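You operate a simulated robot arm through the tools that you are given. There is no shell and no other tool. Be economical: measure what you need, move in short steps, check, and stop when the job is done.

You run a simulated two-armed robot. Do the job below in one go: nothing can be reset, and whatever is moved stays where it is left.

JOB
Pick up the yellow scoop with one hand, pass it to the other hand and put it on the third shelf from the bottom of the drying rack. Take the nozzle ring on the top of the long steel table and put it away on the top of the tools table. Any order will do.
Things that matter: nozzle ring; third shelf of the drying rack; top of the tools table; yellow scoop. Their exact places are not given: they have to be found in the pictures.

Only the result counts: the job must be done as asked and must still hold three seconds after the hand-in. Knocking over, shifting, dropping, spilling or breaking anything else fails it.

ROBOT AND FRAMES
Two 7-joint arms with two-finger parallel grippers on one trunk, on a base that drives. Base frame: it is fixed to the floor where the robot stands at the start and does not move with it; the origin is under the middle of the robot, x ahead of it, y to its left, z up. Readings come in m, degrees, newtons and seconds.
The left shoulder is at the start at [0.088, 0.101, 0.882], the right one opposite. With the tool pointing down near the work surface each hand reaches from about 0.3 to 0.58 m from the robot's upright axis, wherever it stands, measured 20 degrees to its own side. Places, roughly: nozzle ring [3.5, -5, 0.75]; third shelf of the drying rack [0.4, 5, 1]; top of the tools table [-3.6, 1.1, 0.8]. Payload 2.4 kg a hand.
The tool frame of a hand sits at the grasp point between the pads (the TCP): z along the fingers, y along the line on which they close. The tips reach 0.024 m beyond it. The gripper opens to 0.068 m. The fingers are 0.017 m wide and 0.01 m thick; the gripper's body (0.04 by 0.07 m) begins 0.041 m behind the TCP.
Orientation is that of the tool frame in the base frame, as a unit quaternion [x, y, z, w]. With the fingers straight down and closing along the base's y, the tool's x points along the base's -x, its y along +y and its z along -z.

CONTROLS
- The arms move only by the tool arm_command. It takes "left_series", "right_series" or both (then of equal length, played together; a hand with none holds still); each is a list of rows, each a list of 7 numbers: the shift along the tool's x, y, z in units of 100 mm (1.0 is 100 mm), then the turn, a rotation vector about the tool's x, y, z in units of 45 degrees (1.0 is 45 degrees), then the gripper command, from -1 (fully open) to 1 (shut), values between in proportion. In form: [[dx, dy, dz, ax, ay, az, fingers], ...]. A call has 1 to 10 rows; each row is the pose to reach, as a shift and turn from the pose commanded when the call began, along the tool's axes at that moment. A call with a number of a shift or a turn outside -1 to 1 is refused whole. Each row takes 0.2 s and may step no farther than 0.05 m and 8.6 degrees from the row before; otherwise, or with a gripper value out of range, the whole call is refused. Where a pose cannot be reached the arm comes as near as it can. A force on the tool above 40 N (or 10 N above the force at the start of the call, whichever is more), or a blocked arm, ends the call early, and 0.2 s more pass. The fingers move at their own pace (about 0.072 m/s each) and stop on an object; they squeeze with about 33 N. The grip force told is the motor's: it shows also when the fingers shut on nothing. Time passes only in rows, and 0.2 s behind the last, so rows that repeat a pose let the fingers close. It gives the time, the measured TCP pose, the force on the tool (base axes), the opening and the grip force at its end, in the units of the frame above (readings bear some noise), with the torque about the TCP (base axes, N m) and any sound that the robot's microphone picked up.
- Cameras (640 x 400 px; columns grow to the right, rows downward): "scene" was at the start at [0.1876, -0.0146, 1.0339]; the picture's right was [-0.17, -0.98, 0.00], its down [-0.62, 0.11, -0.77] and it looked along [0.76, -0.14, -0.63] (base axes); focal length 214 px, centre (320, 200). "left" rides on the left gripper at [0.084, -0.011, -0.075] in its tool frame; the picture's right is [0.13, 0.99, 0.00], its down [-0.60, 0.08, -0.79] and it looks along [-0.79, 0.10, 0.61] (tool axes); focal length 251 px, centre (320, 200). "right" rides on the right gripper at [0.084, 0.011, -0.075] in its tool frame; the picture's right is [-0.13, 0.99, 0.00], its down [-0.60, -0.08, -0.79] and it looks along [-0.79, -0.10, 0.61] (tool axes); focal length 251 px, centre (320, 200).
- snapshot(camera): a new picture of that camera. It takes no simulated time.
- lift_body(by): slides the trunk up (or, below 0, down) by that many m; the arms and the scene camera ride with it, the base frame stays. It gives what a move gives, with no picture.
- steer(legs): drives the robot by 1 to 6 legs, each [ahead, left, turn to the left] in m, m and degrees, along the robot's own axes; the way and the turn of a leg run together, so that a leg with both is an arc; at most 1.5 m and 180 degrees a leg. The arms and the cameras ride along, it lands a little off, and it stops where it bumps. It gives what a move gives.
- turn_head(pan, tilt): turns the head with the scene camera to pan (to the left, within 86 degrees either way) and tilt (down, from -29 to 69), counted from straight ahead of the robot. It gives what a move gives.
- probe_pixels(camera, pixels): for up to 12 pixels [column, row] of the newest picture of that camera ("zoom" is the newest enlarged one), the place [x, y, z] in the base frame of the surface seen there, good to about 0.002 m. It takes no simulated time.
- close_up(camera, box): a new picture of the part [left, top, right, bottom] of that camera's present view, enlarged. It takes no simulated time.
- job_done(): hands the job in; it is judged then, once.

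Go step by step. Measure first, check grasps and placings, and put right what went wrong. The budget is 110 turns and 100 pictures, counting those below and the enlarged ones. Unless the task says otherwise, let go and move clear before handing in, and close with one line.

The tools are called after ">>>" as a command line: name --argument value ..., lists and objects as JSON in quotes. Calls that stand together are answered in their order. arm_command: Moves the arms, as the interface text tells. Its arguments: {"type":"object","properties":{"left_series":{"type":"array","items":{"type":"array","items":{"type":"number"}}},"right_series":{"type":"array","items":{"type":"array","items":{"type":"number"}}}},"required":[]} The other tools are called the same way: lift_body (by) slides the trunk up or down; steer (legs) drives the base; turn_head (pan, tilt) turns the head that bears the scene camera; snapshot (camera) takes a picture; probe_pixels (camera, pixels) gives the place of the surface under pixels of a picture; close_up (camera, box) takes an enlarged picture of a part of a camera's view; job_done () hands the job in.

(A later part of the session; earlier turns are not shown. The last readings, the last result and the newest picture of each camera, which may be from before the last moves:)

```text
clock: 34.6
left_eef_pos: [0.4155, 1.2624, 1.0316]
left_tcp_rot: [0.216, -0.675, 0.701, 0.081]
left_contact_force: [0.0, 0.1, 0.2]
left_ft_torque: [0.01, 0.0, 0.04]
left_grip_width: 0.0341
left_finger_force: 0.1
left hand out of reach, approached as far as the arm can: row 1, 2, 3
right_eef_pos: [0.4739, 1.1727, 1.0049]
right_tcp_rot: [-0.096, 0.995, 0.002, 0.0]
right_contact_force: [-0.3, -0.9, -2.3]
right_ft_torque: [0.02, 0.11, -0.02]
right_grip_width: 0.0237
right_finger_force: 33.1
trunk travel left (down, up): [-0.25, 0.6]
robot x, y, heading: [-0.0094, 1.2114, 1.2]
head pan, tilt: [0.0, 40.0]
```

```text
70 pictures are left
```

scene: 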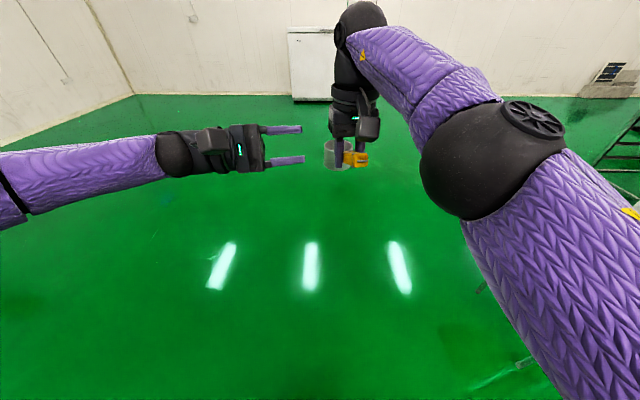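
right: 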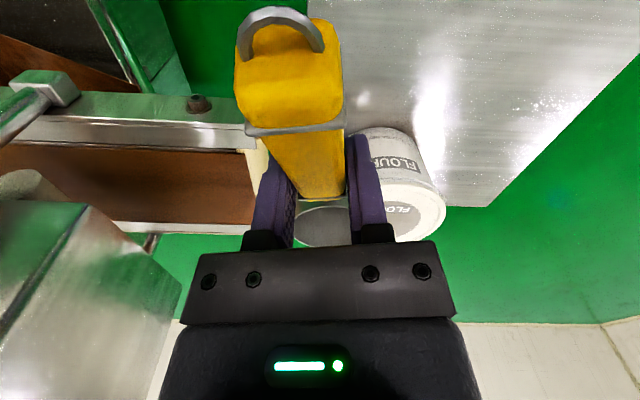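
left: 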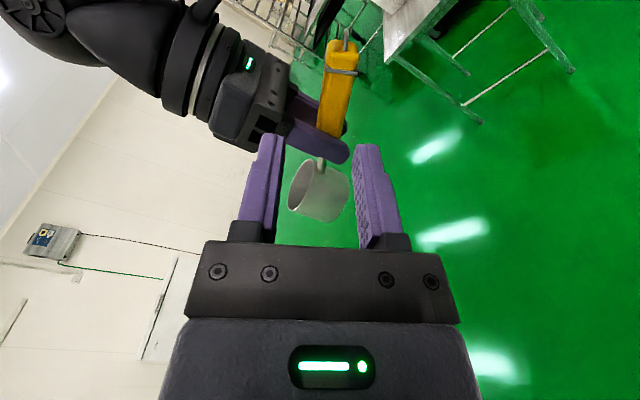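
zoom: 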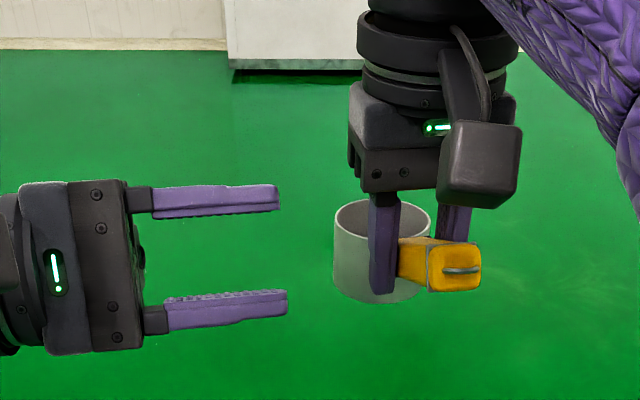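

The left hand sits about 13 mm above the handle line, so I'll raise the right hand by that much instead.

>>> arm_command --right_series '[[0.02, 0.05, -0.14, 0, 0, 0, 1], [0.02, 0.05, -0.14, 0, 0, 0, 1]]'

>>> close_up --camera "scene" --box '[240, 80, 400, 200]'

>>> probe_pixels --camera "zoom" --pixels '[[415, 220], [415, 236], [415, 250], [415, 272], [410, 255], [230, 187], [270, 190], [275, 295], [460, 250], [440, 242], [405, 265], [440, 230]]'

```text
clock: 35.2
left_eef_pos: [0.4164, 1.2622, 1.0319]
left_tcp_rot: [0.215, -0.675, 0.701, 0.081]
left_contact_force: [-0.7, 0.1, 0.1]
left_ft_torque: [0.0, 0.0, -0.01]
left_grip_width: 0.0338
left_finger_force: 0.1
right_eef_pos: [0.4677, 1.1761, 1.0189]
right_tcp_rot: [-0.096, 0.995, 0.002, 0.002]
right_contact_force: [0.8, -0.5, -2.4]
right_ft_torque: [-0.03, 0.13, -0.01]
right_grip_width: 0.0236
right_finger_force: 32.9
trunk travel left (down, up): [-0.25, 0.6]
robot x, y, heading: [-0.0139, 1.2137, 1.5]
head pan, tilt: [0.0, 40.0]
```

```text
3.33 times, centred on (320, 140) of scene
```

zoom: 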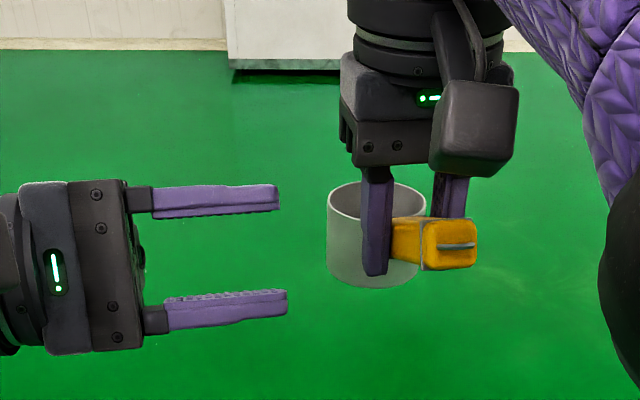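

```text
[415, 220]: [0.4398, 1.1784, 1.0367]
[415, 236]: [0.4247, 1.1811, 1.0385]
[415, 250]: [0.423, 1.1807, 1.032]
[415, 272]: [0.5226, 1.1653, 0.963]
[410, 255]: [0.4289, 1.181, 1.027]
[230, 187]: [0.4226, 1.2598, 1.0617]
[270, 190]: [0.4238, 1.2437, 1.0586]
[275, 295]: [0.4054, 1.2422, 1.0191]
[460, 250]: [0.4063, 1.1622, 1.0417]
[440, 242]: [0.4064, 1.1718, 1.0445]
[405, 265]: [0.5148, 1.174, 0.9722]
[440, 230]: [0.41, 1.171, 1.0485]
```

The handle's side face at zoom (415,250) lines up with the left hand's approach line. I'll slide in slowly, still half open.

>>> arm_command --left_series '[[0.03, 0.02, 0.4, 0, 0, 0, 0], [0.03, 0.02, 0.7, 0, 0, 0, 0], [0.03, 0.02, 0.88, 0, 0, 0, 0], [0.03, 0.02, 0.88, 0, 0, 0, 0]]'

>>> close_up --camera "scene" --box '[240, 80, 400, 200]'

>>> snapshot --camera "left"

```text
clock: 35.9
left_eef_pos: [0.4277, 1.2008, 1.0491]
left_tcp_rot: [0.215, -0.676, 0.701, 0.081]
left_contact_force: [-7.7, 7.5, -2.5]
left_ft_torque: [-0.15, -0.1, 0.1]
left_grip_width: 0.0292
left_finger_force: 0.0
left hand out of reach, approached as far as the arm can: row 1, 2, 3
right_eef_pos: [0.4707, 1.1708, 1.019]
right_tcp_rot: [-0.088, 0.996, 0.0, 0.004]
right_contact_force: [9.2, -6.8, 1.0]
right_ft_torque: [0.46, 0.65, 0.01]
right_grip_width: 0.0234
right_finger_force: 33.5
trunk travel left (down, up): [-0.25, 0.6]
robot x, y, heading: [-0.0108, 1.2172, 1.5]
head pan, tilt: [0.0, 40.0]
stopped in row 3 (left hand): the force on the tool passed its limit at 66 N (the readings are from after the stop); the commanded pose is now the measured one
```

```text
3.33 times, centred on (320, 140) of scene
```

zoom: 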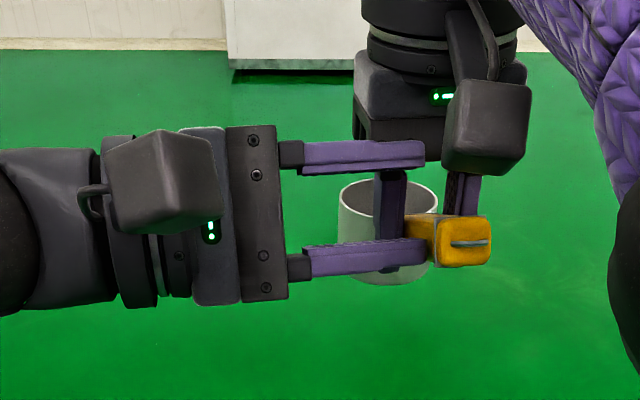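

```text
67 pictures are left
```

left: 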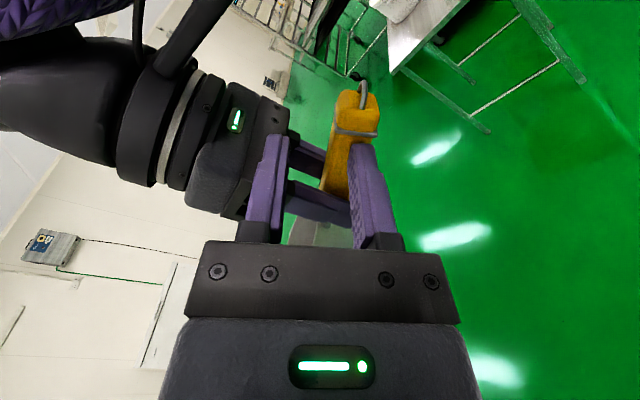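

The left hand was pushed up by its reach limit and touched the handle, so I'll back it straight out. My new plan is to roll both hands 45° about the handle axis so that each points down and inward, which should suit both arms.

>>> arm_command --left_series '[[0, 0, -0.3, 0, 0, 0, 0], [0, 0, -0.65, 0, 0, 0, 0], [0, 0, -1.0, 0, 0, 0, 0]]'

>>> close_up --camera "scene" --box '[240, 80, 400, 200]'

```text
clock: 36.7
left_eef_pos: [0.4074, 1.2973, 1.0499]
left_tcp_rot: [0.215, -0.675, 0.701, 0.082]
left_contact_force: [0.6, 0.0, -0.8]
left_ft_torque: [-0.01, 0.02, 0.02]
left_grip_width: 0.034
left_finger_force: 0.0
right_eef_pos: [0.4706, 1.1712, 1.0201]
right_tcp_rot: [-0.088, 0.996, 0.0, 0.003]
right_contact_force: [-0.9, -0.3, -2.7]
right_ft_torque: [-0.02, 0.16, -0.01]
right_grip_width: 0.0234
right_finger_force: 33.2
trunk travel left (down, up): [-0.25, 0.6]
robot x, y, heading: [-0.0131, 1.2173, 1.1]
head pan, tilt: [0.0, 40.0]
```

```text
3.33 times, centred on (320, 140) of scene
```

zoom: 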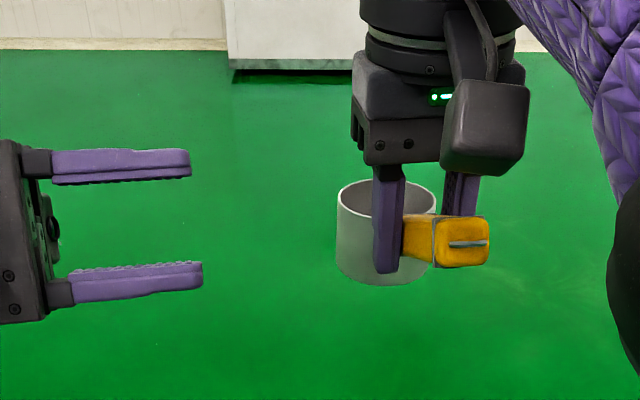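

The scoop hasn't moved in the grip. I'll roll both hands 45° now.

>>> arm_command --right_series '[[0, 0.05, 0.08, -0.167, 0, 0, 1], [-0.02, 0.1, 0.17, -0.333, 0, 0, 1], [-0.03, 0.15, 0.25, -0.5, 0, 0, 1], [-0.03, 0.2, 0.33, -0.667, 0, 0, 1], [-0.04, 0.25, 0.42, -0.833, 0, 0, 1], [-0.05, 0.3, 0.5, -1.0, 0, 0, 1]]' --left_series '[[0, 0, 0, -0.152, -0.068, 0, 0], [0, 0, 0, -0.304, -0.137, 0, 0], [0, 0, 0, -0.456, -0.205, 0, 0], [0, 0, 0, -0.607, -0.273, 0, 0], [0, 0, 0, -0.759, -0.342, 0, 0], [0, 0, 0, -0.911, -0.41, 0, 0]]'

>>> snapshot --camera "scene"

```text
clock: 38.1
left_eef_pos: [0.4089, 1.2981, 1.0508]
left_tcp_rot: [-0.281, 0.882, -0.377, -0.043]
left_contact_force: [-0.8, 1.2, -0.8]
left_ft_torque: [0.03, 0.02, -0.01]
left_grip_width: 0.034
left_finger_force: 0.0
right_eef_pos: [0.4813, 1.2191, 0.9824]
right_tcp_rot: [-0.058, 0.924, 0.374, -0.045]
right_contact_force: [-0.5, 0.0, -2.7]
right_ft_torque: [-0.03, 0.1, 0.01]
right_grip_width: 0.0232
right_finger_force: 33.6
right hand out of reach, approached as far as the arm can: row 1, 2, 3, 4, 5, 6
trunk travel left (down, up): [-0.25, 0.6]
robot x, y, heading: [-0.0103, 1.213, 1.1]
head pan, tilt: [0.0, 40.0]
```

```text
65 pictures are left
```

scene: 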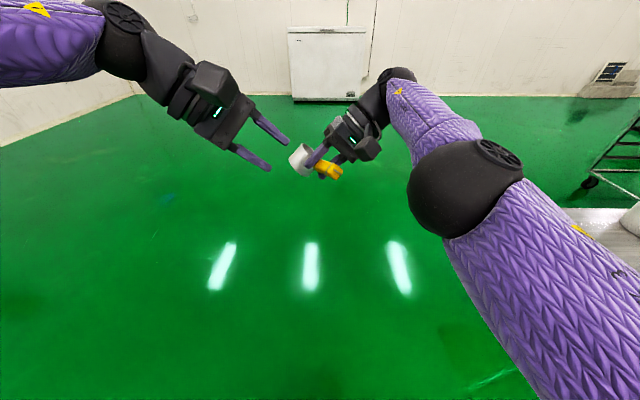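

Both hands now sit comfortably, pointing inward. I'll align the left hand at a pregrasp 0.09 m from the handle.

>>> arm_command --left_series '[[-0.05, -0.17, 0.08, -0.005, 0.043, 0.007, 0], [-0.107, -0.35, 0.165, -0.01, 0.087, 0.015, 0], [-0.107, -0.35, 0.165, -0.01, 0.087, 0.015, 0]]'

>>> close_up --camera "scene" --box '[220, 60, 380, 200]'

>>> snapshot --camera "left"

```text
clock: 38.9
left_eef_pos: [0.4388, 1.2722, 1.0572]
left_tcp_rot: [-0.262, 0.883, -0.383, -0.073]
left_contact_force: [0.5, 0.8, 0.3]
left_ft_torque: [-0.02, 0.01, -0.02]
left_grip_width: 0.0343
left_finger_force: 0.1
right_eef_pos: [0.4801, 1.2204, 0.9824]
right_tcp_rot: [-0.058, 0.924, 0.375, -0.044]
right_contact_force: [-0.1, 0.3, -2.4]
right_ft_torque: [-0.07, 0.08, -0.01]
right_grip_width: 0.0236
right_finger_force: 33.4
trunk travel left (down, up): [-0.25, 0.6]
robot x, y, heading: [-0.0128, 1.2166, 1.3]
head pan, tilt: [0.0, 40.0]
```

```text
2.86 times, centred on (300, 130) of scene
```

zoom: 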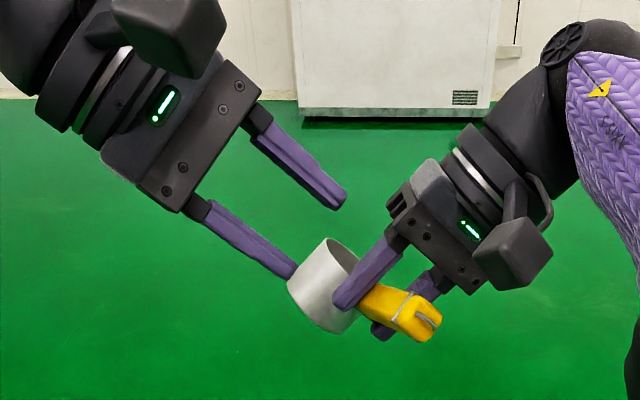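

```text
63 pictures are left
```

left: 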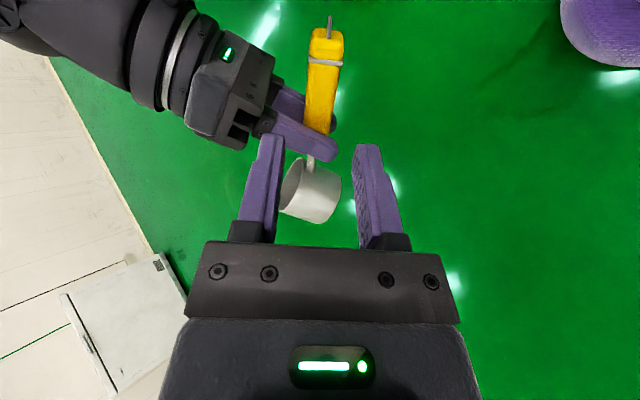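

In the left view the handle at (321,95) runs midway between the fingers. A quick probe of it will confirm the approach line.

>>> probe_pixels --camera "left" --pixels '[[308, 80], [322, 80], [336, 80], [310, 100], [322, 100], [333, 100], [310, 120], [322, 120]]'

```text
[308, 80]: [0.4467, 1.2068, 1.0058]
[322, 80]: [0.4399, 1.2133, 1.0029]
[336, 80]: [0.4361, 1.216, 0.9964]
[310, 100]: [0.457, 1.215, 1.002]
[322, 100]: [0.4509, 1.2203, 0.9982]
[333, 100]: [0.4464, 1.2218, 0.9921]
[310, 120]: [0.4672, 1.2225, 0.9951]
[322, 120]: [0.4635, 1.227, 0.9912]
```

The handle centre measures about (0.446, 1.209, 0.993), within 2 mm of the approach line. I'll advance 86 mm.

>>> arm_command --left_series '[[0, 0, 0.35, 0, 0, 0, 0], [0, 0, 0.65, 0, 0, 0, 0], [0, 0, 0.86, 0, 0, 0, 0], [0, 0, 0.86, 0, 0, 0, 0]]'

>>> close_up --camera "scene" --box '[220, 60, 380, 200]'

>>> snapshot --camera "left"

```text
clock: 39.9
left_eef_pos: [0.4254, 1.2247, 0.9958]
left_tcp_rot: [-0.261, 0.882, -0.386, -0.072]
left_contact_force: [5.4, -7.2, 10.8]
left_ft_torque: [-0.25, -0.15, -0.12]
left_grip_width: 0.0453
left_finger_force: 6.8
left hand out of reach, approached as far as the arm can: row 1, 2, 3, 4
right_eef_pos: [0.4807, 1.2205, 0.983]
right_tcp_rot: [-0.06, 0.924, 0.375, -0.044]
right_contact_force: [-4.6, 7.3, -12.8]
right_ft_torque: [0.06, -0.42, -0.26]
right_grip_width: 0.0235
right_finger_force: 33.3
trunk travel left (down, up): [-0.25, 0.6]
robot x, y, heading: [-0.0112, 1.2127, 1.2]
head pan, tilt: [0.0, 40.0]
```

```text
2.86 times, centred on (300, 130) of scene
```

zoom: 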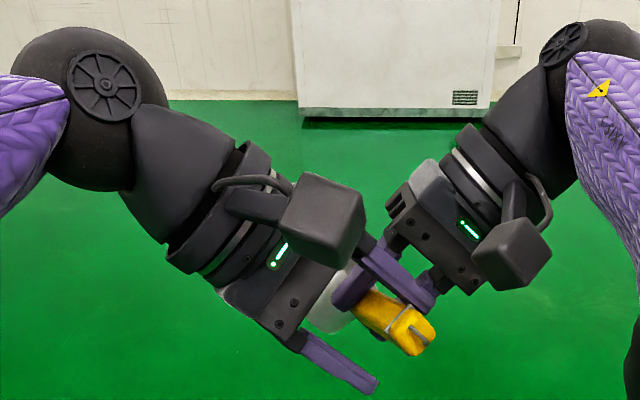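

```text
61 pictures are left
```

left: 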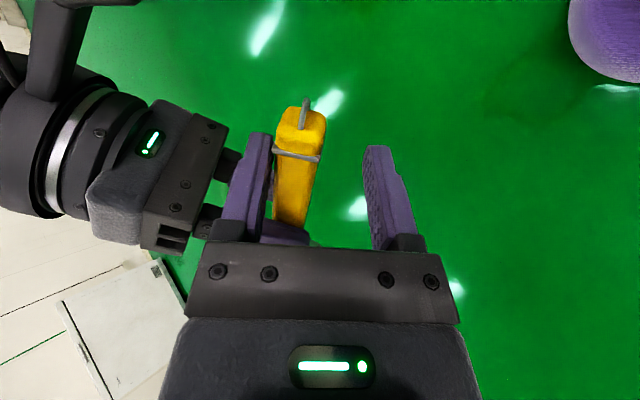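

The left hand stopped short, about 20 mm off in x and 14 mm in y, at its cross-body limit. Its upper finger is leaning on the handle, so I'll ease off, back out, then shift the scoop toward where the left hand can reach.

>>> arm_command --left_series '[[0, -0.08, 0, 0, 0, 0, 0], [0, -0.08, -0.3, 0, 0, 0, 0], [0, -0.08, -0.65, 0, 0, 0, 0], [0, -0.08, -1.0, 0, 0, 0, 0]]'

>>> arm_command --right_series '[[0.14, 0.1, 0.1, 0, 0, 0, 1], [0.28, 0.19, 0.19, 0, 0, 0, 1], [0.28, 0.19, 0.19, 0, 0, 0, 1]]'

>>> snapshot --camera "left"

```text
clock: 40.9
left_eef_pos: [0.4233, 1.2927, 1.0703]
left_tcp_rot: [-0.262, 0.882, -0.385, -0.073]
left_contact_force: [-1.0, 1.1, 0.1]
left_ft_torque: [0.03, -0.01, 0.01]
left_grip_width: 0.0342
left_finger_force: 0.0
left hand out of reach, approached as far as the arm can: row 1
right_eef_pos: [0.4797, 1.22, 0.9826]
right_tcp_rot: [-0.058, 0.925, 0.374, -0.044]
right_contact_force: [0.3, 0.3, -1.9]
right_ft_torque: [-0.08, 0.12, 0.01]
right_grip_width: 0.0235
right_finger_force: 32.8
trunk travel left (down, up): [-0.25, 0.6]
robot x, y, heading: [-0.0114, 1.2128, 1.1]
head pan, tilt: [0.0, 40.0]
```

```text
clock: 41.7
left_eef_pos: [0.4232, 1.2933, 1.0704]
left_tcp_rot: [-0.262, 0.882, -0.385, -0.072]
left_contact_force: [0.8, -0.4, 0.5]
left_ft_torque: [-0.02, -0.04, 0.01]
left_grip_width: 0.0341
left_finger_force: 0.0
right_eef_pos: [0.4768, 1.2417, 0.9857]
right_tcp_rot: [-0.058, 0.924, 0.375, -0.043]
right_contact_force: [-0.2, 0.2, -2.9]
right_ft_torque: [-0.08, 0.11, -0.01]
right_grip_width: 0.0235
right_finger_force: 32.5
right hand out of reach, approached as far as the arm can: row 1, 2, 3
trunk travel left (down, up): [-0.25, 0.6]
robot x, y, heading: [-0.0115, 1.2166, 1.2]
head pan, tilt: [0.0, 40.0]
```

```text
60 pictures are left
```

left: 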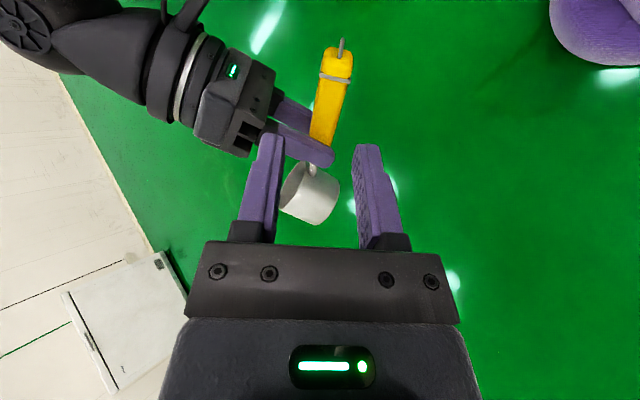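

The right hand gained 22 mm to the left. I'll try a bit more leftward travel, since both hands only lack a few centimetres.

>>> arm_command --right_series '[[-0.05, 0.15, 0.14, 0, 0, 0, 1], [-0.08, 0.29, 0.28, 0, 0, 0, 1], [-0.08, 0.29, 0.28, 0, 0, 0, 1]]'

>>> snapshot --camera "scene"

```text
clock: 42.5
left_eef_pos: [0.4221, 1.2927, 1.0711]
left_tcp_rot: [-0.262, 0.882, -0.384, -0.072]
left_contact_force: [-0.7, -0.2, 0.1]
left_ft_torque: [-0.02, -0.02, 0.01]
left_grip_width: 0.0339
left_finger_force: 0.0
right_eef_pos: [0.4658, 1.2797, 0.9856]
right_tcp_rot: [-0.058, 0.924, 0.375, -0.044]
right_contact_force: [-0.1, 0.2, -2.5]
right_ft_torque: [-0.11, 0.13, -0.02]
right_grip_width: 0.0234
right_finger_force: 32.8
right hand out of reach, approached as far as the arm can: row 1, 2, 3
trunk travel left (down, up): [-0.25, 0.6]
robot x, y, heading: [-0.0098, 1.2103, 0.9]
head pan, tilt: [0.0, 40.0]
```

```text
59 pictures are left
```

scene: 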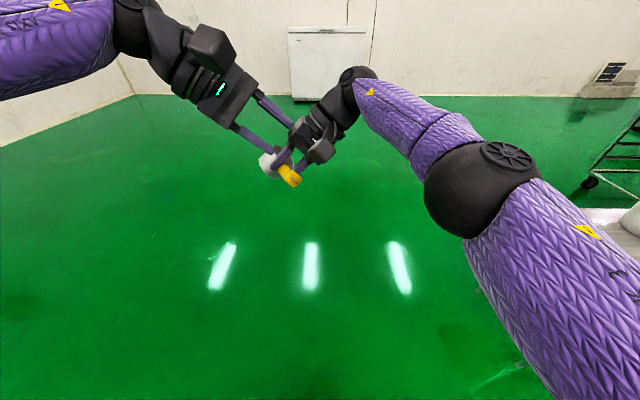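

The scoop is now well within the left hand's area: right hand at (0.466, 1.280, 0.986). I'll realign the left hand at its pregrasp.

>>> arm_command --left_series '[[0, 0, -0.22, 0, 0, 0, 0], [-0.2, 0.28, -0.22, 0, 0, 0, 0], [-0.2, 0.28, -0.22, 0, 0, 0, 0]]'

>>> snapshot --camera "left"

>>> probe_pixels --camera "left" --pixels '[[308, 80], [322, 80], [334, 80], [310, 95], [322, 95], [333, 95], [310, 110], [322, 110]]'

```text
clock: 43.3
left_eef_pos: [0.4237, 1.3341, 1.0608]
left_tcp_rot: [-0.261, 0.882, -0.384, -0.073]
left_contact_force: [-0.7, -0.3, 0.2]
left_ft_torque: [0.0, 0.02, 0.01]
left_grip_width: 0.0342
left_finger_force: 0.0
right_eef_pos: [0.4672, 1.2805, 0.9859]
right_tcp_rot: [-0.058, 0.925, 0.373, -0.045]
right_contact_force: [0.5, 0.3, -3.2]
right_ft_torque: [-0.1, 0.11, 0.01]
right_grip_width: 0.0236
right_finger_force: 33.0
trunk travel left (down, up): [-0.25, 0.6]
robot x, y, heading: [-0.0083, 1.214, 1.2]
head pan, tilt: [0.0, 40.0]
```

```text
58 pictures are left
```

left: 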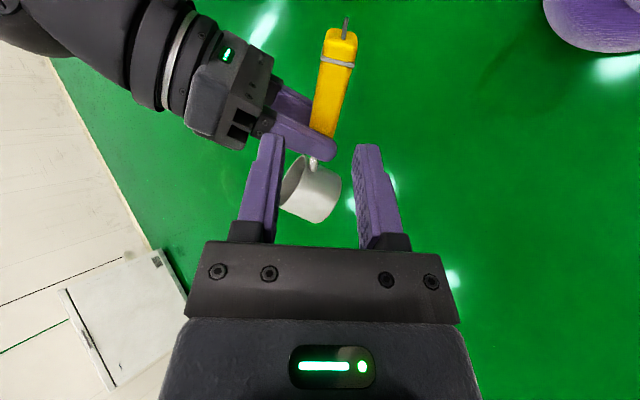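

```text
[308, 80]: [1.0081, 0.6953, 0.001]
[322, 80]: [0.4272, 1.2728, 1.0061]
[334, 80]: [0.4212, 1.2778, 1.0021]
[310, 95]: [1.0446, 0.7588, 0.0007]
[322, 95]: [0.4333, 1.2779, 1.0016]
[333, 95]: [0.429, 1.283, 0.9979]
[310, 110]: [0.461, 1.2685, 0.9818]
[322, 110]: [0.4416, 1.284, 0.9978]
```

The handle centre is now at about (0.428, 1.273, 0.993), 6 mm toward the lower finger and still parallel. I'll correct for that and go in.

>>> arm_command --left_series '[[0, 0.065, 0.3, 0, 0, 0, 0], [0, 0.065, 0.6, 0, 0, 0, 0], [0, 0.065, 0.87, 0, 0, 0, 0], [0, 0.065, 0.87, 0, 0, 0, 0]]'

>>> close_up --camera "scene" --box '[220, 80, 380, 220]'

>>> snapshot --camera "left"

```text
clock: 44.3
left_eef_pos: [0.4272, 1.2744, 0.9974]
left_tcp_rot: [-0.261, 0.883, -0.384, -0.073]
left_contact_force: [0.0, 0.8, 0.1]
left_ft_torque: [0.02, 0.0, -0.01]
left_grip_width: 0.034
left_finger_force: 0.1
right_eef_pos: [0.4672, 1.2801, 0.9853]
right_tcp_rot: [-0.057, 0.924, 0.375, -0.045]
right_contact_force: [-0.4, 0.3, -3.0]
right_ft_torque: [-0.11, 0.12, -0.01]
right_grip_width: 0.0234
right_finger_force: 33.3
trunk travel left (down, up): [-0.25, 0.6]
robot x, y, heading: [-0.0135, 1.2126, 1.2]
head pan, tilt: [0.0, 40.0]
```

```text
2.86 times, centred on (300, 150) of scene
```

zoom: 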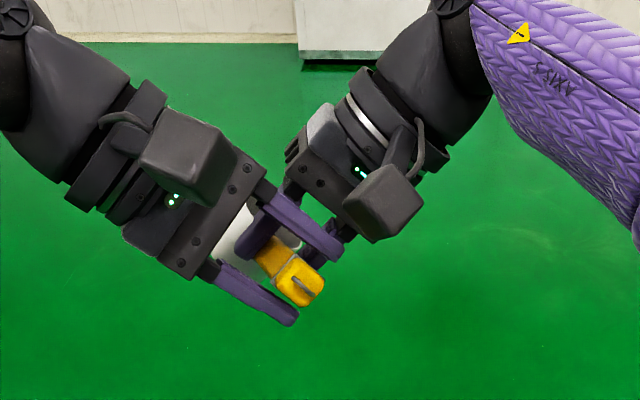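

```text
56 pictures are left
```

left: 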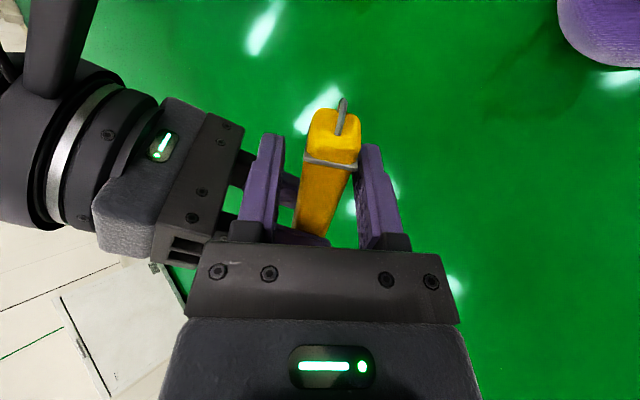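

The left fingers straddle the handle with no contact force, so I'll close them.

>>> arm_command --left_series '[[0, 0, 0, 0, 0, 0, 0.5], [0, 0, 0, 0, 0, 0, 1], [0, 0, 0, 0, 0, 0, 1], [0, 0, 0, 0, 0, 0, 1]]'

>>> snapshot --camera "left"

```text
clock: 45.3
left_eef_pos: [0.4269, 1.2751, 0.9982]
left_tcp_rot: [-0.263, 0.882, -0.384, -0.074]
left_contact_force: [-10.3, 3.9, -6.2]
left_ft_torque: [0.05, -0.15, -0.26]
left_grip_width: 0.0235
left_finger_force: 33.3
right_eef_pos: [0.4662, 1.2795, 0.9862]
right_tcp_rot: [-0.058, 0.924, 0.375, -0.044]
right_contact_force: [10.9, -4.5, 5.8]
right_ft_torque: [-0.09, 0.65, 0.52]
right_grip_width: 0.0233
right_finger_force: 33.0
trunk travel left (down, up): [-0.25, 0.6]
robot x, y, heading: [-0.0109, 1.2134, 1.1]
head pan, tilt: [0.0, 40.0]
```

```text
55 pictures are left
```

left: 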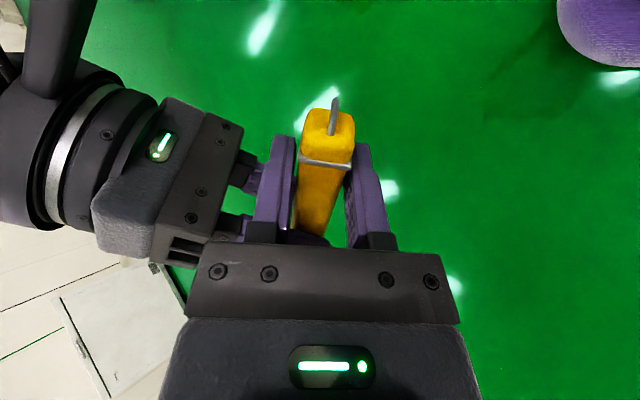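

Both hands hold at 33 N. I'll part the right fingers a little and back the right hand out along its own axis.

>>> arm_command --right_series '[[0, 0, 0, 0, 0, 0, 0], [0, 0, 0, 0, 0, 0, -0.25], [0, 0, 0, 0, 0, 0, -0.25], [0, 0, -0.25, 0, 0, 0, -0.25], [0, 0, -0.6, 0, 0, 0, -0.25], [0, 0, -1.0, 0, 0, 0, -0.25]]'

>>> snapshot --camera "left"

>>> snapshot --camera "scene"

```text
clock: 46.7
left_eef_pos: [0.4263, 1.2754, 0.9958]
left_tcp_rot: [-0.262, 0.882, -0.384, -0.072]
left_contact_force: [0.2, 0.5, 0.1]
left_ft_torque: [-0.09, 0.23, 0.0]
left_grip_width: 0.0236
left_finger_force: 33.4
right_eef_pos: [0.4658, 1.2173, 1.0473]
right_tcp_rot: [-0.058, 0.924, 0.374, -0.044]
right_contact_force: [-1.0, 0.1, -0.7]
right_ft_torque: [0.0, 0.0, 0.01]
right_grip_width: 0.0423
right_finger_force: 0.0
right hand out of reach, approached as far as the arm can: row 5, 6
trunk travel left (down, up): [-0.25, 0.6]
robot x, y, heading: [-0.0104, 1.2122, 0.8]
head pan, tilt: [0.0, 40.0]
```

```text
54 pictures are left
```

left: 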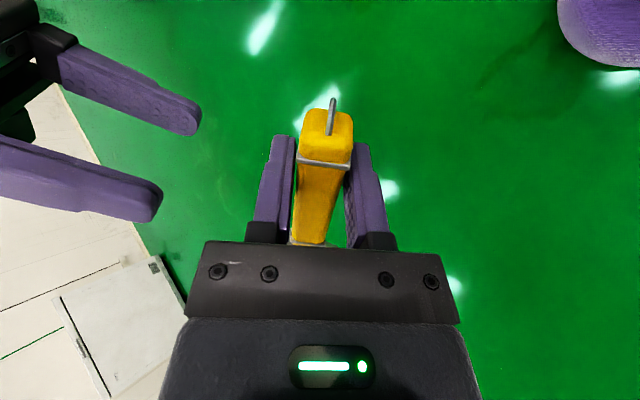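

```text
53 pictures are left
```

scene: 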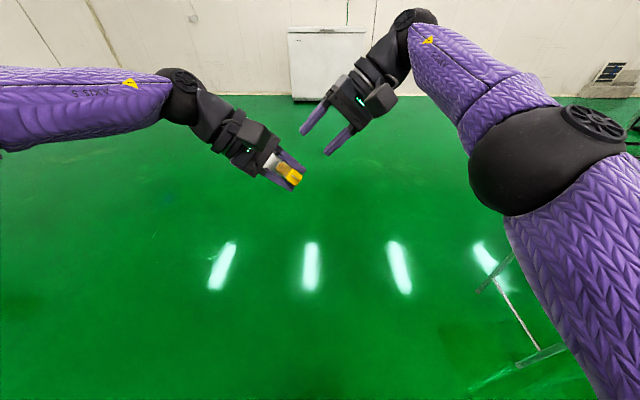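

The handover worked: the left hand alone holds the scoop at 33 N and the right hand is clear. Now I'll straighten the right hand aside and begin turning the left hand to point ahead with the scoop upright.

>>> arm_command --right_series '[[0.15, -0.1, -0.1, 0.167, 0, 0, -0.25], [0.3, -0.22, -0.2, 0.333, 0, 0, -0.25], [0.45, -0.33, -0.3, 0.5, 0, 0, -0.25], [0.62, -0.44, -0.4, 0.667, 0, 0, -0.25], [0.78, -0.55, -0.5, 0.833, 0, 0, -0.25], [0.93, -0.65, -0.58, 1.0, 0, 0, -0.25]]' --left_series '[[-0.06, 0.05, -0.15, 0.1232, -0.104, -0.055, 1], [-0.12, 0.1, -0.3, 0.2463, -0.208, -0.11, 1], [-0.2, 0.16, -0.46, 0.3695, -0.312, -0.165, 1], [-0.26, 0.21, -0.61, 0.4927, -0.416, -0.22, 1], [-0.33, 0.27, -0.77, 0.616, -0.52, -0.275, 1], [-0.39, 0.32, -0.92, 0.739, -0.624, -0.33, 1]]'

>>> arm_command --left_series '[[0, 0, 0, 0.1232, -0.104, -0.055, 1], [0, 0, 0, 0.2463, -0.208, -0.11, 1], [0, 0, 0, 0.3695, -0.312, -0.165, 1], [0, 0, 0, 0.4927, -0.416, -0.22, 1], [0, 0, 0, 0.616, -0.52, -0.275, 1], [0, 0, 0, 0.739, -0.624, -0.33, 1]]'

>>> snapshot --camera "scene"

>>> snapshot --camera "left"

```text
clock: 48.1
left_eef_pos: [0.4375, 1.3748, 1.0275]
left_tcp_rot: [-0.465, 0.687, -0.532, 0.169]
left_contact_force: [-0.5, -0.5, -2.5]
left_ft_torque: [-0.2, 0.12, 0.05]
left_grip_width: 0.0234
left_finger_force: 33.1
right_eef_pos: [0.3862, 1.1177, 1.0468]
right_tcp_rot: [-0.071, 0.997, -0.008, -0.018]
right_contact_force: [0.0, -0.2, 0.0]
right_ft_torque: [0.02, 0.0, 0.01]
right_grip_width: 0.0425
right_finger_force: 0.1
trunk travel left (down, up): [-0.25, 0.6]
robot x, y, heading: [-0.0105, 1.2158, 1.3]
head pan, tilt: [0.0, 40.0]
```

```text
clock: 49.5
left_eef_pos: [0.4378, 1.3745, 1.0267]
left_tcp_rot: [0.594, -0.383, 0.594, -0.385]
left_contact_force: [0.0, 0.1, -1.6]
left_ft_torque: [-0.22, 0.01, 0.0]
left_grip_width: 0.0235
left_finger_force: 32.7
right_eef_pos: [0.3867, 1.1166, 1.0463]
right_tcp_rot: [-0.071, 0.997, -0.007, -0.019]
right_contact_force: [-0.1, 0.4, 0.6]
right_ft_torque: [0.02, 0.0, 0.0]
right_grip_width: 0.0426
right_finger_force: 0.1
trunk travel left (down, up): [-0.25, 0.6]
robot x, y, heading: [-0.0106, 1.2124, 1.2]
head pan, tilt: [0.0, 40.0]
```

```text
52 pictures are left
```

scene: 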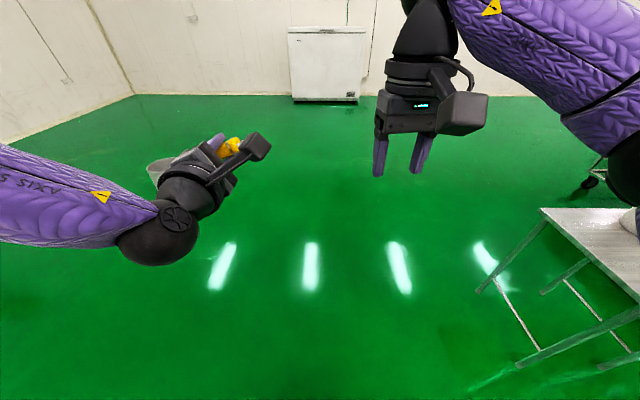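

```text
51 pictures are left
```

left: 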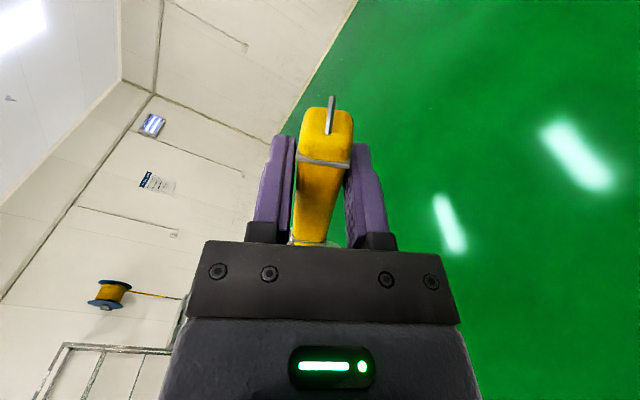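

The left hand points straight ahead with the scoop near upright. I'll check how level the cup is.

>>> close_up --camera "scene" --box '[130, 120, 280, 220]'

>>> probe_pixels --camera "zoom" --pixels '[[80, 185], [110, 165], [150, 160], [90, 230], [120, 240], [100, 200], [420, 110], [440, 90]]'

```text
4.00 times, centred on (205, 170) of scene
```

zoom: 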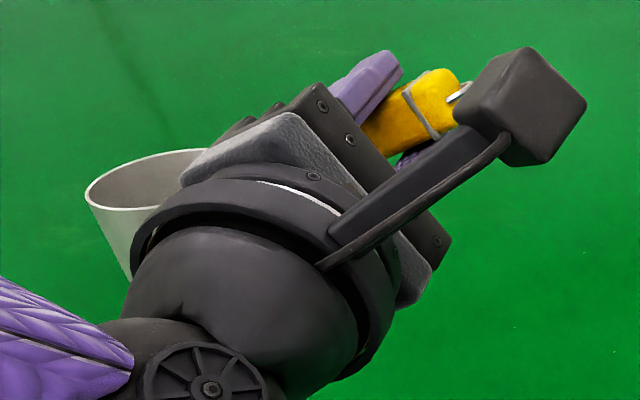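

```text
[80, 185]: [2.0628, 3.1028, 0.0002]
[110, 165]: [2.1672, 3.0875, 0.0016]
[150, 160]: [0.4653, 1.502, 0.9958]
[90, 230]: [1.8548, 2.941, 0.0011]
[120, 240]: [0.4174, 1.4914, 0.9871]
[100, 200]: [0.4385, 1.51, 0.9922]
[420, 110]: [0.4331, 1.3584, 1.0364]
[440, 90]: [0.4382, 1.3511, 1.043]
```

>>> probe_pixels --camera "zoom" --pixels '[[90, 196], [95, 205], [110, 209], [130, 209], [150, 207], [120, 167], [145, 158], [170, 153], [190, 151], [110, 225], [125, 250], [135, 225]]'

```text
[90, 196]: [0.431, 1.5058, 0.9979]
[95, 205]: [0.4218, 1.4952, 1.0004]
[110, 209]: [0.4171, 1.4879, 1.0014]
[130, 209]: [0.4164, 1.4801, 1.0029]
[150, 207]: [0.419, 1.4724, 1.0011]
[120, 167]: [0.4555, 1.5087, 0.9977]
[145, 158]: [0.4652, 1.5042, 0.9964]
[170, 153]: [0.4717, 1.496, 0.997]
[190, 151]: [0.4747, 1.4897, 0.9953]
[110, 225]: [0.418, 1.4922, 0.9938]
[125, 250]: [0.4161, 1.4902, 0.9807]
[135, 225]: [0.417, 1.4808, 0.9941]
```

The cup tilts about 4.6° down ahead and 2° to the left, which I'll correct when placing it. Now I'll raise the trunk, drive toward the rack, and turn to face it.

>>> lift_body --by 0.12

>>> steer --legs '[[0.65, 0, 0], [0, 1.2, 0], [0, 0, 88], [1.0, 0, 0]]'

>>> turn_head --pan 0 --tilt 15

>>> snapshot --camera "scene"

```text
clock: 51.0
left_eef_pos: [0.4368, 1.3745, 1.1467]
left_tcp_rot: [0.594, -0.385, 0.594, -0.383]
left_contact_force: [-0.5, -0.2, -2.2]
left_ft_torque: [-0.22, 0.03, 0.02]
left_grip_width: 0.0234
left_finger_force: 33.2
right_eef_pos: [0.386, 1.1192, 1.1665]
right_tcp_rot: [-0.071, 0.997, -0.008, -0.019]
right_contact_force: [-1.5, -0.4, -0.4]
right_ft_torque: [0.0, -0.01, 0.03]
right_grip_width: 0.0423
right_finger_force: 0.1
trunk travel left (down, up): [-0.37, 0.48]
robot x, y, heading: [-0.0128, 1.2103, 1.0]
head pan, tilt: [0.0, 40.0]
```

```text
clock: 68.8
left_eef_pos: [0.4621, 3.8964, 1.1473]
left_tcp_rot: [0.693, 0.14, 0.156, -0.69]
left_contact_force: [0.5, -0.7, -2.8]
left_ft_torque: [-0.03, -0.24, 0.0]
left_grip_width: 0.0237
left_finger_force: 33.5
right_eef_pos: [0.7167, 3.8406, 1.1658]
right_tcp_rot: [0.748, -0.664, 0.019, 0.009]
right_contact_force: [-0.7, 0.4, 0.4]
right_ft_torque: [-0.02, 0.02, 0.01]
right_grip_width: 0.0427
right_finger_force: 0.0
trunk travel left (down, up): [-0.37, 0.48]
robot x, y, heading: [0.6097, 3.4471, 89.6]
head pan, tilt: [0.0, 40.0]
```

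```text
clock: 69.7
left_eef_pos: [0.462, 3.8961, 1.1471]
left_tcp_rot: [0.694, 0.14, 0.157, -0.689]
left_contact_force: [0.0, 0.1, -4.4]
left_ft_torque: [-0.01, -0.24, -0.01]
left_grip_width: 0.0234
left_finger_force: 33.5
right_eef_pos: [0.7182, 3.8405, 1.166]
right_tcp_rot: [0.748, -0.664, 0.018, 0.008]
right_contact_force: [0.0, -0.3, -0.4]
right_ft_torque: [0.02, 0.02, -0.02]
right_grip_width: 0.0427
right_finger_force: 0.0
trunk travel left (down, up): [-0.37, 0.48]
robot x, y, heading: [0.6125, 3.4426, 90.0]
head pan, tilt: [0.0, 15.0]
```

```text
49 pictures are left
```

scene: 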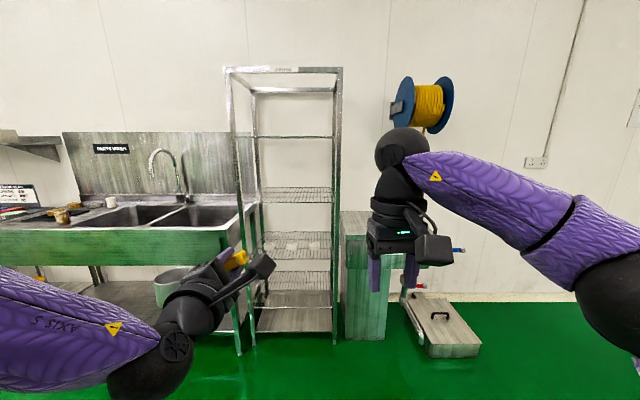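

The rack is straight ahead. I'll enlarge it and measure the shelf heights to be sure which is the third.

>>> close_up --camera "scene" --box '[210, 50, 370, 350]'

>>> probe_pixels --camera "scene" --pixels '[[290, 318], [290, 333], [300, 277], [300, 300], [300, 245], [300, 258], [295, 192], [295, 202], [295, 136], [234, 180], [337, 180], [368, 225]]'

```text
1.33 times, centred on (290, 200) of scene
```

zoom: 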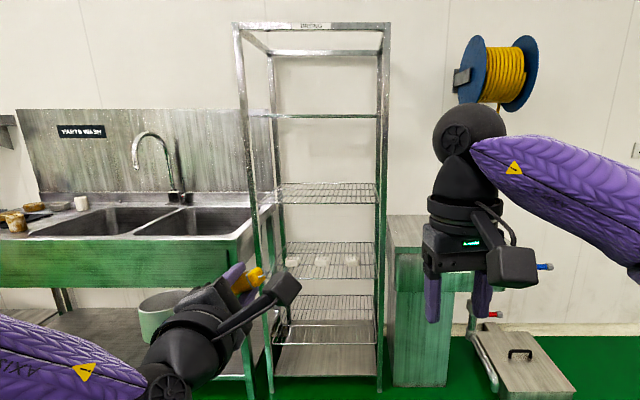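

```text
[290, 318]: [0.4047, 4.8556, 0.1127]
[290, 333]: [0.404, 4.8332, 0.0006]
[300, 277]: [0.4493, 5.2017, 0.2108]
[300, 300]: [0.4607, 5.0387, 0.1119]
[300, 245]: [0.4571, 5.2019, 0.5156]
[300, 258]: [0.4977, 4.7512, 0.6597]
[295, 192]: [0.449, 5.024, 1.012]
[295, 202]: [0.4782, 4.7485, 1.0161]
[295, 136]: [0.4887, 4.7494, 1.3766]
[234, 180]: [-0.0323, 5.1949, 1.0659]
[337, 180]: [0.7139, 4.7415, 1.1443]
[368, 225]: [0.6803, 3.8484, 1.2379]
```

Shelf heights are 0.305, 0.66, 1.016 and 1.377 above a base panel, so the third shelf is the one at z≈1.016. I'll tuck the right hand back and to the side, level the scoop and extend the left hand forward 0.1 m.

>>> arm_command --right_series '[[0.25, -0.25, 0, 0, 0, 0, -0.25], [0.5, -0.5, 0, 0, 0, 0, -0.25], [0.75, -0.75, 0, 0, 0, 0, -0.25], [1.0, -1.0, 0, 0, 0, 0, -0.25]]' --left_series '[[0, 0, 0.25, 0.023, 0.01, 0.012, 1], [0, 0, 0.5, 0.046, 0.021, 0.025, 1], [0, 0, 0.75, 0.07, 0.031, 0.038, 1], [0, 0, 1.0, 0.093, 0.042, 0.05, 1]]'

>>> turn_head --pan 20 --tilt 25

>>> snapshot --camera "scene"

```text
clock: 70.7
left_eef_pos: [0.4646, 3.9972, 1.1482]
left_tcp_rot: [-0.667, -0.12, -0.149, 0.721]
left_contact_force: [-0.7, 0.2, -2.9]
left_ft_torque: [0.0, -0.24, -0.01]
left_grip_width: 0.0234
left_finger_force: 32.7
right_eef_pos: [0.8286, 3.7522, 1.1712]
right_tcp_rot: [0.748, -0.663, 0.019, 0.007]
right_contact_force: [-1.0, -0.7, 0.6]
right_ft_torque: [-0.01, -0.03, -0.01]
right_grip_width: 0.0425
right_finger_force: 0.1
trunk travel left (down, up): [-0.37, 0.48]
robot x, y, heading: [0.6116, 3.4441, 90.0]
head pan, tilt: [0.0, 15.0]
```

```text
clock: 71.6
left_eef_pos: [0.4646, 3.9964, 1.1473]
left_tcp_rot: [-0.666, -0.121, -0.149, 0.72]
left_contact_force: [-1.0, 0.1, -3.0]
left_ft_torque: [-0.06, -0.23, 0.02]
left_grip_width: 0.0231
left_finger_force: 32.8
right_eef_pos: [0.8281, 3.7523, 1.1715]
right_tcp_rot: [0.748, -0.664, 0.019, 0.008]
right_contact_force: [0.8, -0.6, 0.5]
right_ft_torque: [0.01, -0.01, 0.0]
right_grip_width: 0.0425
right_finger_force: 0.1
trunk travel left (down, up): [-0.37, 0.48]
robot x, y, heading: [0.6131, 3.443, 90.1]
head pan, tilt: [20.0, 25.0]
```

```text
47 pictures are left
```

scene: 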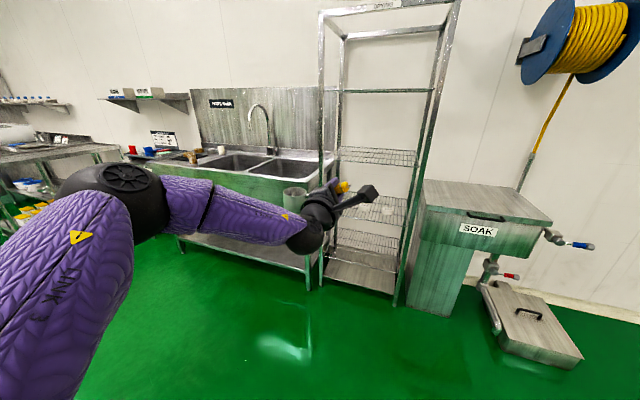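

>>> close_up --camera "scene" --box '[280, 170, 380, 250]'

>>> probe_pixels --camera "scene" --pixels '[[200, 170], [310, 195], [310, 172], [150, 185], [120, 170], [270, 215], [300, 225], [325, 220], [430, 225], [352, 157]]'

```text
5.00 times, centred on (330, 210) of scene
```

zoom: 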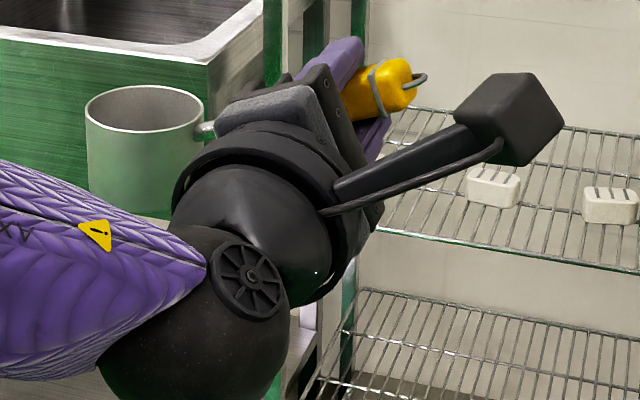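

```text
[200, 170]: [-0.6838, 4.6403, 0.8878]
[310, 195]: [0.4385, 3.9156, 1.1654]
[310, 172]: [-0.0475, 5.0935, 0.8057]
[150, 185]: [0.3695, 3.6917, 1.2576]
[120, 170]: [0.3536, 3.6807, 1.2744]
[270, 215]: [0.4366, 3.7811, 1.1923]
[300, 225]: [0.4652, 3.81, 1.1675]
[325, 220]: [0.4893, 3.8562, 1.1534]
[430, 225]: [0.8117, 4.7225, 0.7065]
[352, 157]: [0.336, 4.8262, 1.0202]
```

The cup is now in clear view at zoom (145,110). I'll check that its rim is level and find its bottom.

>>> probe_pixels --camera "zoom" --pixels '[[88, 110], [95, 121], [120, 131], [145, 133], [170, 131], [190, 124], [110, 92], [145, 87], [180, 91], [200, 105], [130, 200], [140, 213]]'

```text
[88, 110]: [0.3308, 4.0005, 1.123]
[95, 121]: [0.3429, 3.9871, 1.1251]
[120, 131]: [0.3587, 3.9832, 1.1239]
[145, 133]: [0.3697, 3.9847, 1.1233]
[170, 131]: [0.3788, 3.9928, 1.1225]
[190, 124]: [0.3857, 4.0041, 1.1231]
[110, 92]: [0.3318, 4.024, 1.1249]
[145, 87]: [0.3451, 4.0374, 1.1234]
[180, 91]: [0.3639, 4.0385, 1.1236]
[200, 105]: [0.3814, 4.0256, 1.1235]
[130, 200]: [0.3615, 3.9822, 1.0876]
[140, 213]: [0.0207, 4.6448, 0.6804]
```

The rim is level at z≈1.1235, so the cup bottom is at 1.080, about 6 cm above the shelf. I'll drive straight in 0.88 m.

>>> steer --legs '[[0.5, 0, 0], [0.38, 0, 0]]'

>>> snapshot --camera "scene"

>>> close_up --camera "scene" --box '[260, 150, 400, 260]'

```text
clock: 76.5
left_eef_pos: [0.4719, 4.8801, 1.1481]
left_tcp_rot: [-0.668, -0.119, -0.151, 0.719]
left_contact_force: [0.9, -0.4, -2.6]
left_ft_torque: [0.01, -0.27, 0.01]
left_grip_width: 0.0236
left_finger_force: 33.1
right_eef_pos: [0.8346, 4.6349, 1.1724]
right_tcp_rot: [0.746, -0.666, 0.018, 0.008]
right_contact_force: [-0.8, 0.2, 0.0]
right_ft_torque: [-0.04, 0.01, 0.02]
right_grip_width: 0.0423
right_finger_force: 0.1
trunk travel left (down, up): [-0.37, 0.48]
robot x, y, heading: [0.6174, 4.3253, 89.6]
head pan, tilt: [20.0, 25.0]
```

```text
45 pictures are left
```

scene: 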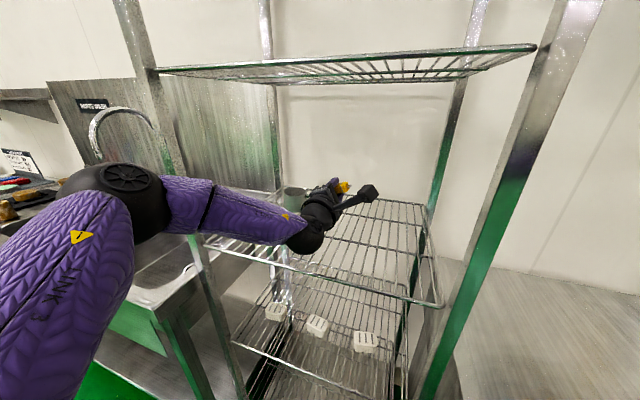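

```text
3.64 times, centred on (330, 205) of scene
```

zoom: 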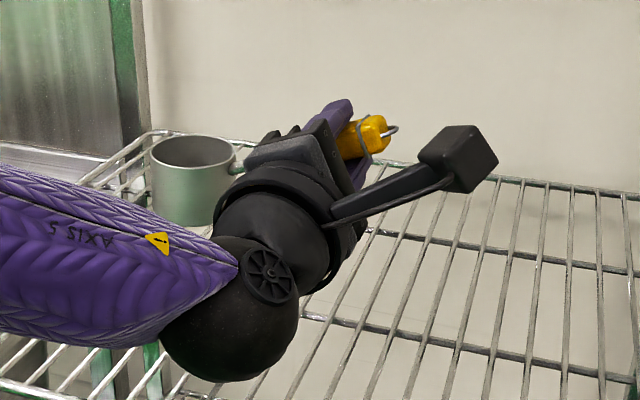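

The scoop is over the shelf with about 6 cm of clearance. I'll measure the wire positions so the cup sits well on them.

>>> close_up --camera "scene" --box '[200, 180, 320, 260]'

>>> snapshot --camera "left"

```text
5.00 times, centred on (260, 220) of scene
```

zoom: 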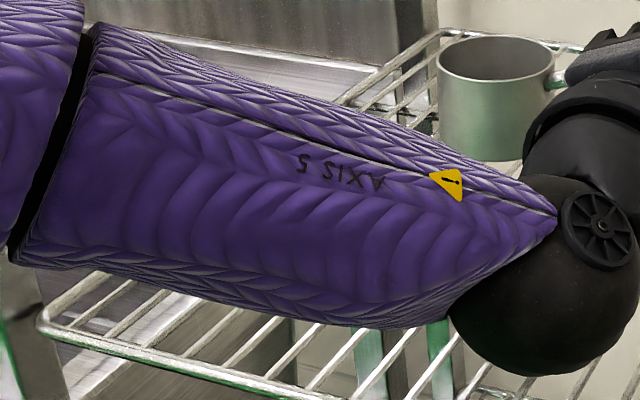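

```text
42 pictures are left
```

left: 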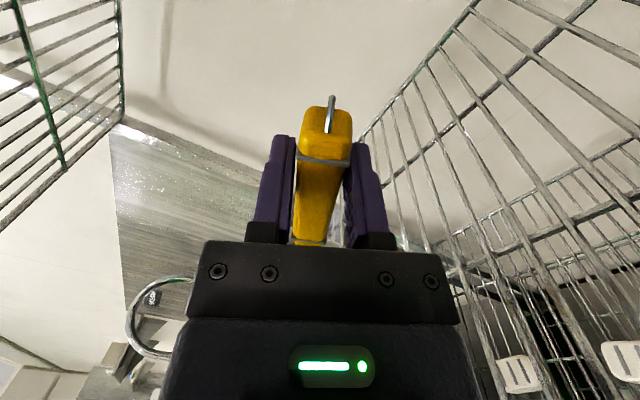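

>>> close_up --camera "scene" --box '[200, 220, 320, 300]'

```text
5.00 times, centred on (260, 260) of scene
```

zoom: 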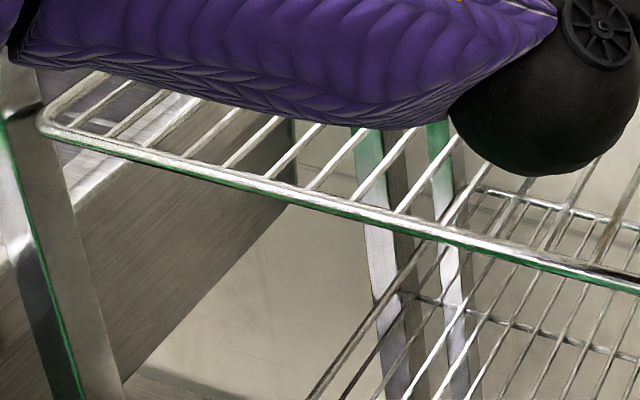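

>>> probe_pixels --camera "zoom" --pixels '[[78, 118], [113, 132], [192, 150], [234, 160], [274, 171], [317, 180], [325, 170], [364, 192], [408, 202], [415, 192], [452, 212], [460, 195]]'

```text
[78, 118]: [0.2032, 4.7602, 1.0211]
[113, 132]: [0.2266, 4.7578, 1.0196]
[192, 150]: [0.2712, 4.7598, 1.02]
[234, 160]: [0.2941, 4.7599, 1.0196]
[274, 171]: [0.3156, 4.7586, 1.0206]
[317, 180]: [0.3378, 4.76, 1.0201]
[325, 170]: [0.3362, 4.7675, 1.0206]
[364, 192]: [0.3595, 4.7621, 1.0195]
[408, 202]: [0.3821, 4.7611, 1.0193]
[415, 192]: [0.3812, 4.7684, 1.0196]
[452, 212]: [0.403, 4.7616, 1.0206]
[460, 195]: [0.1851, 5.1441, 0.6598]
```

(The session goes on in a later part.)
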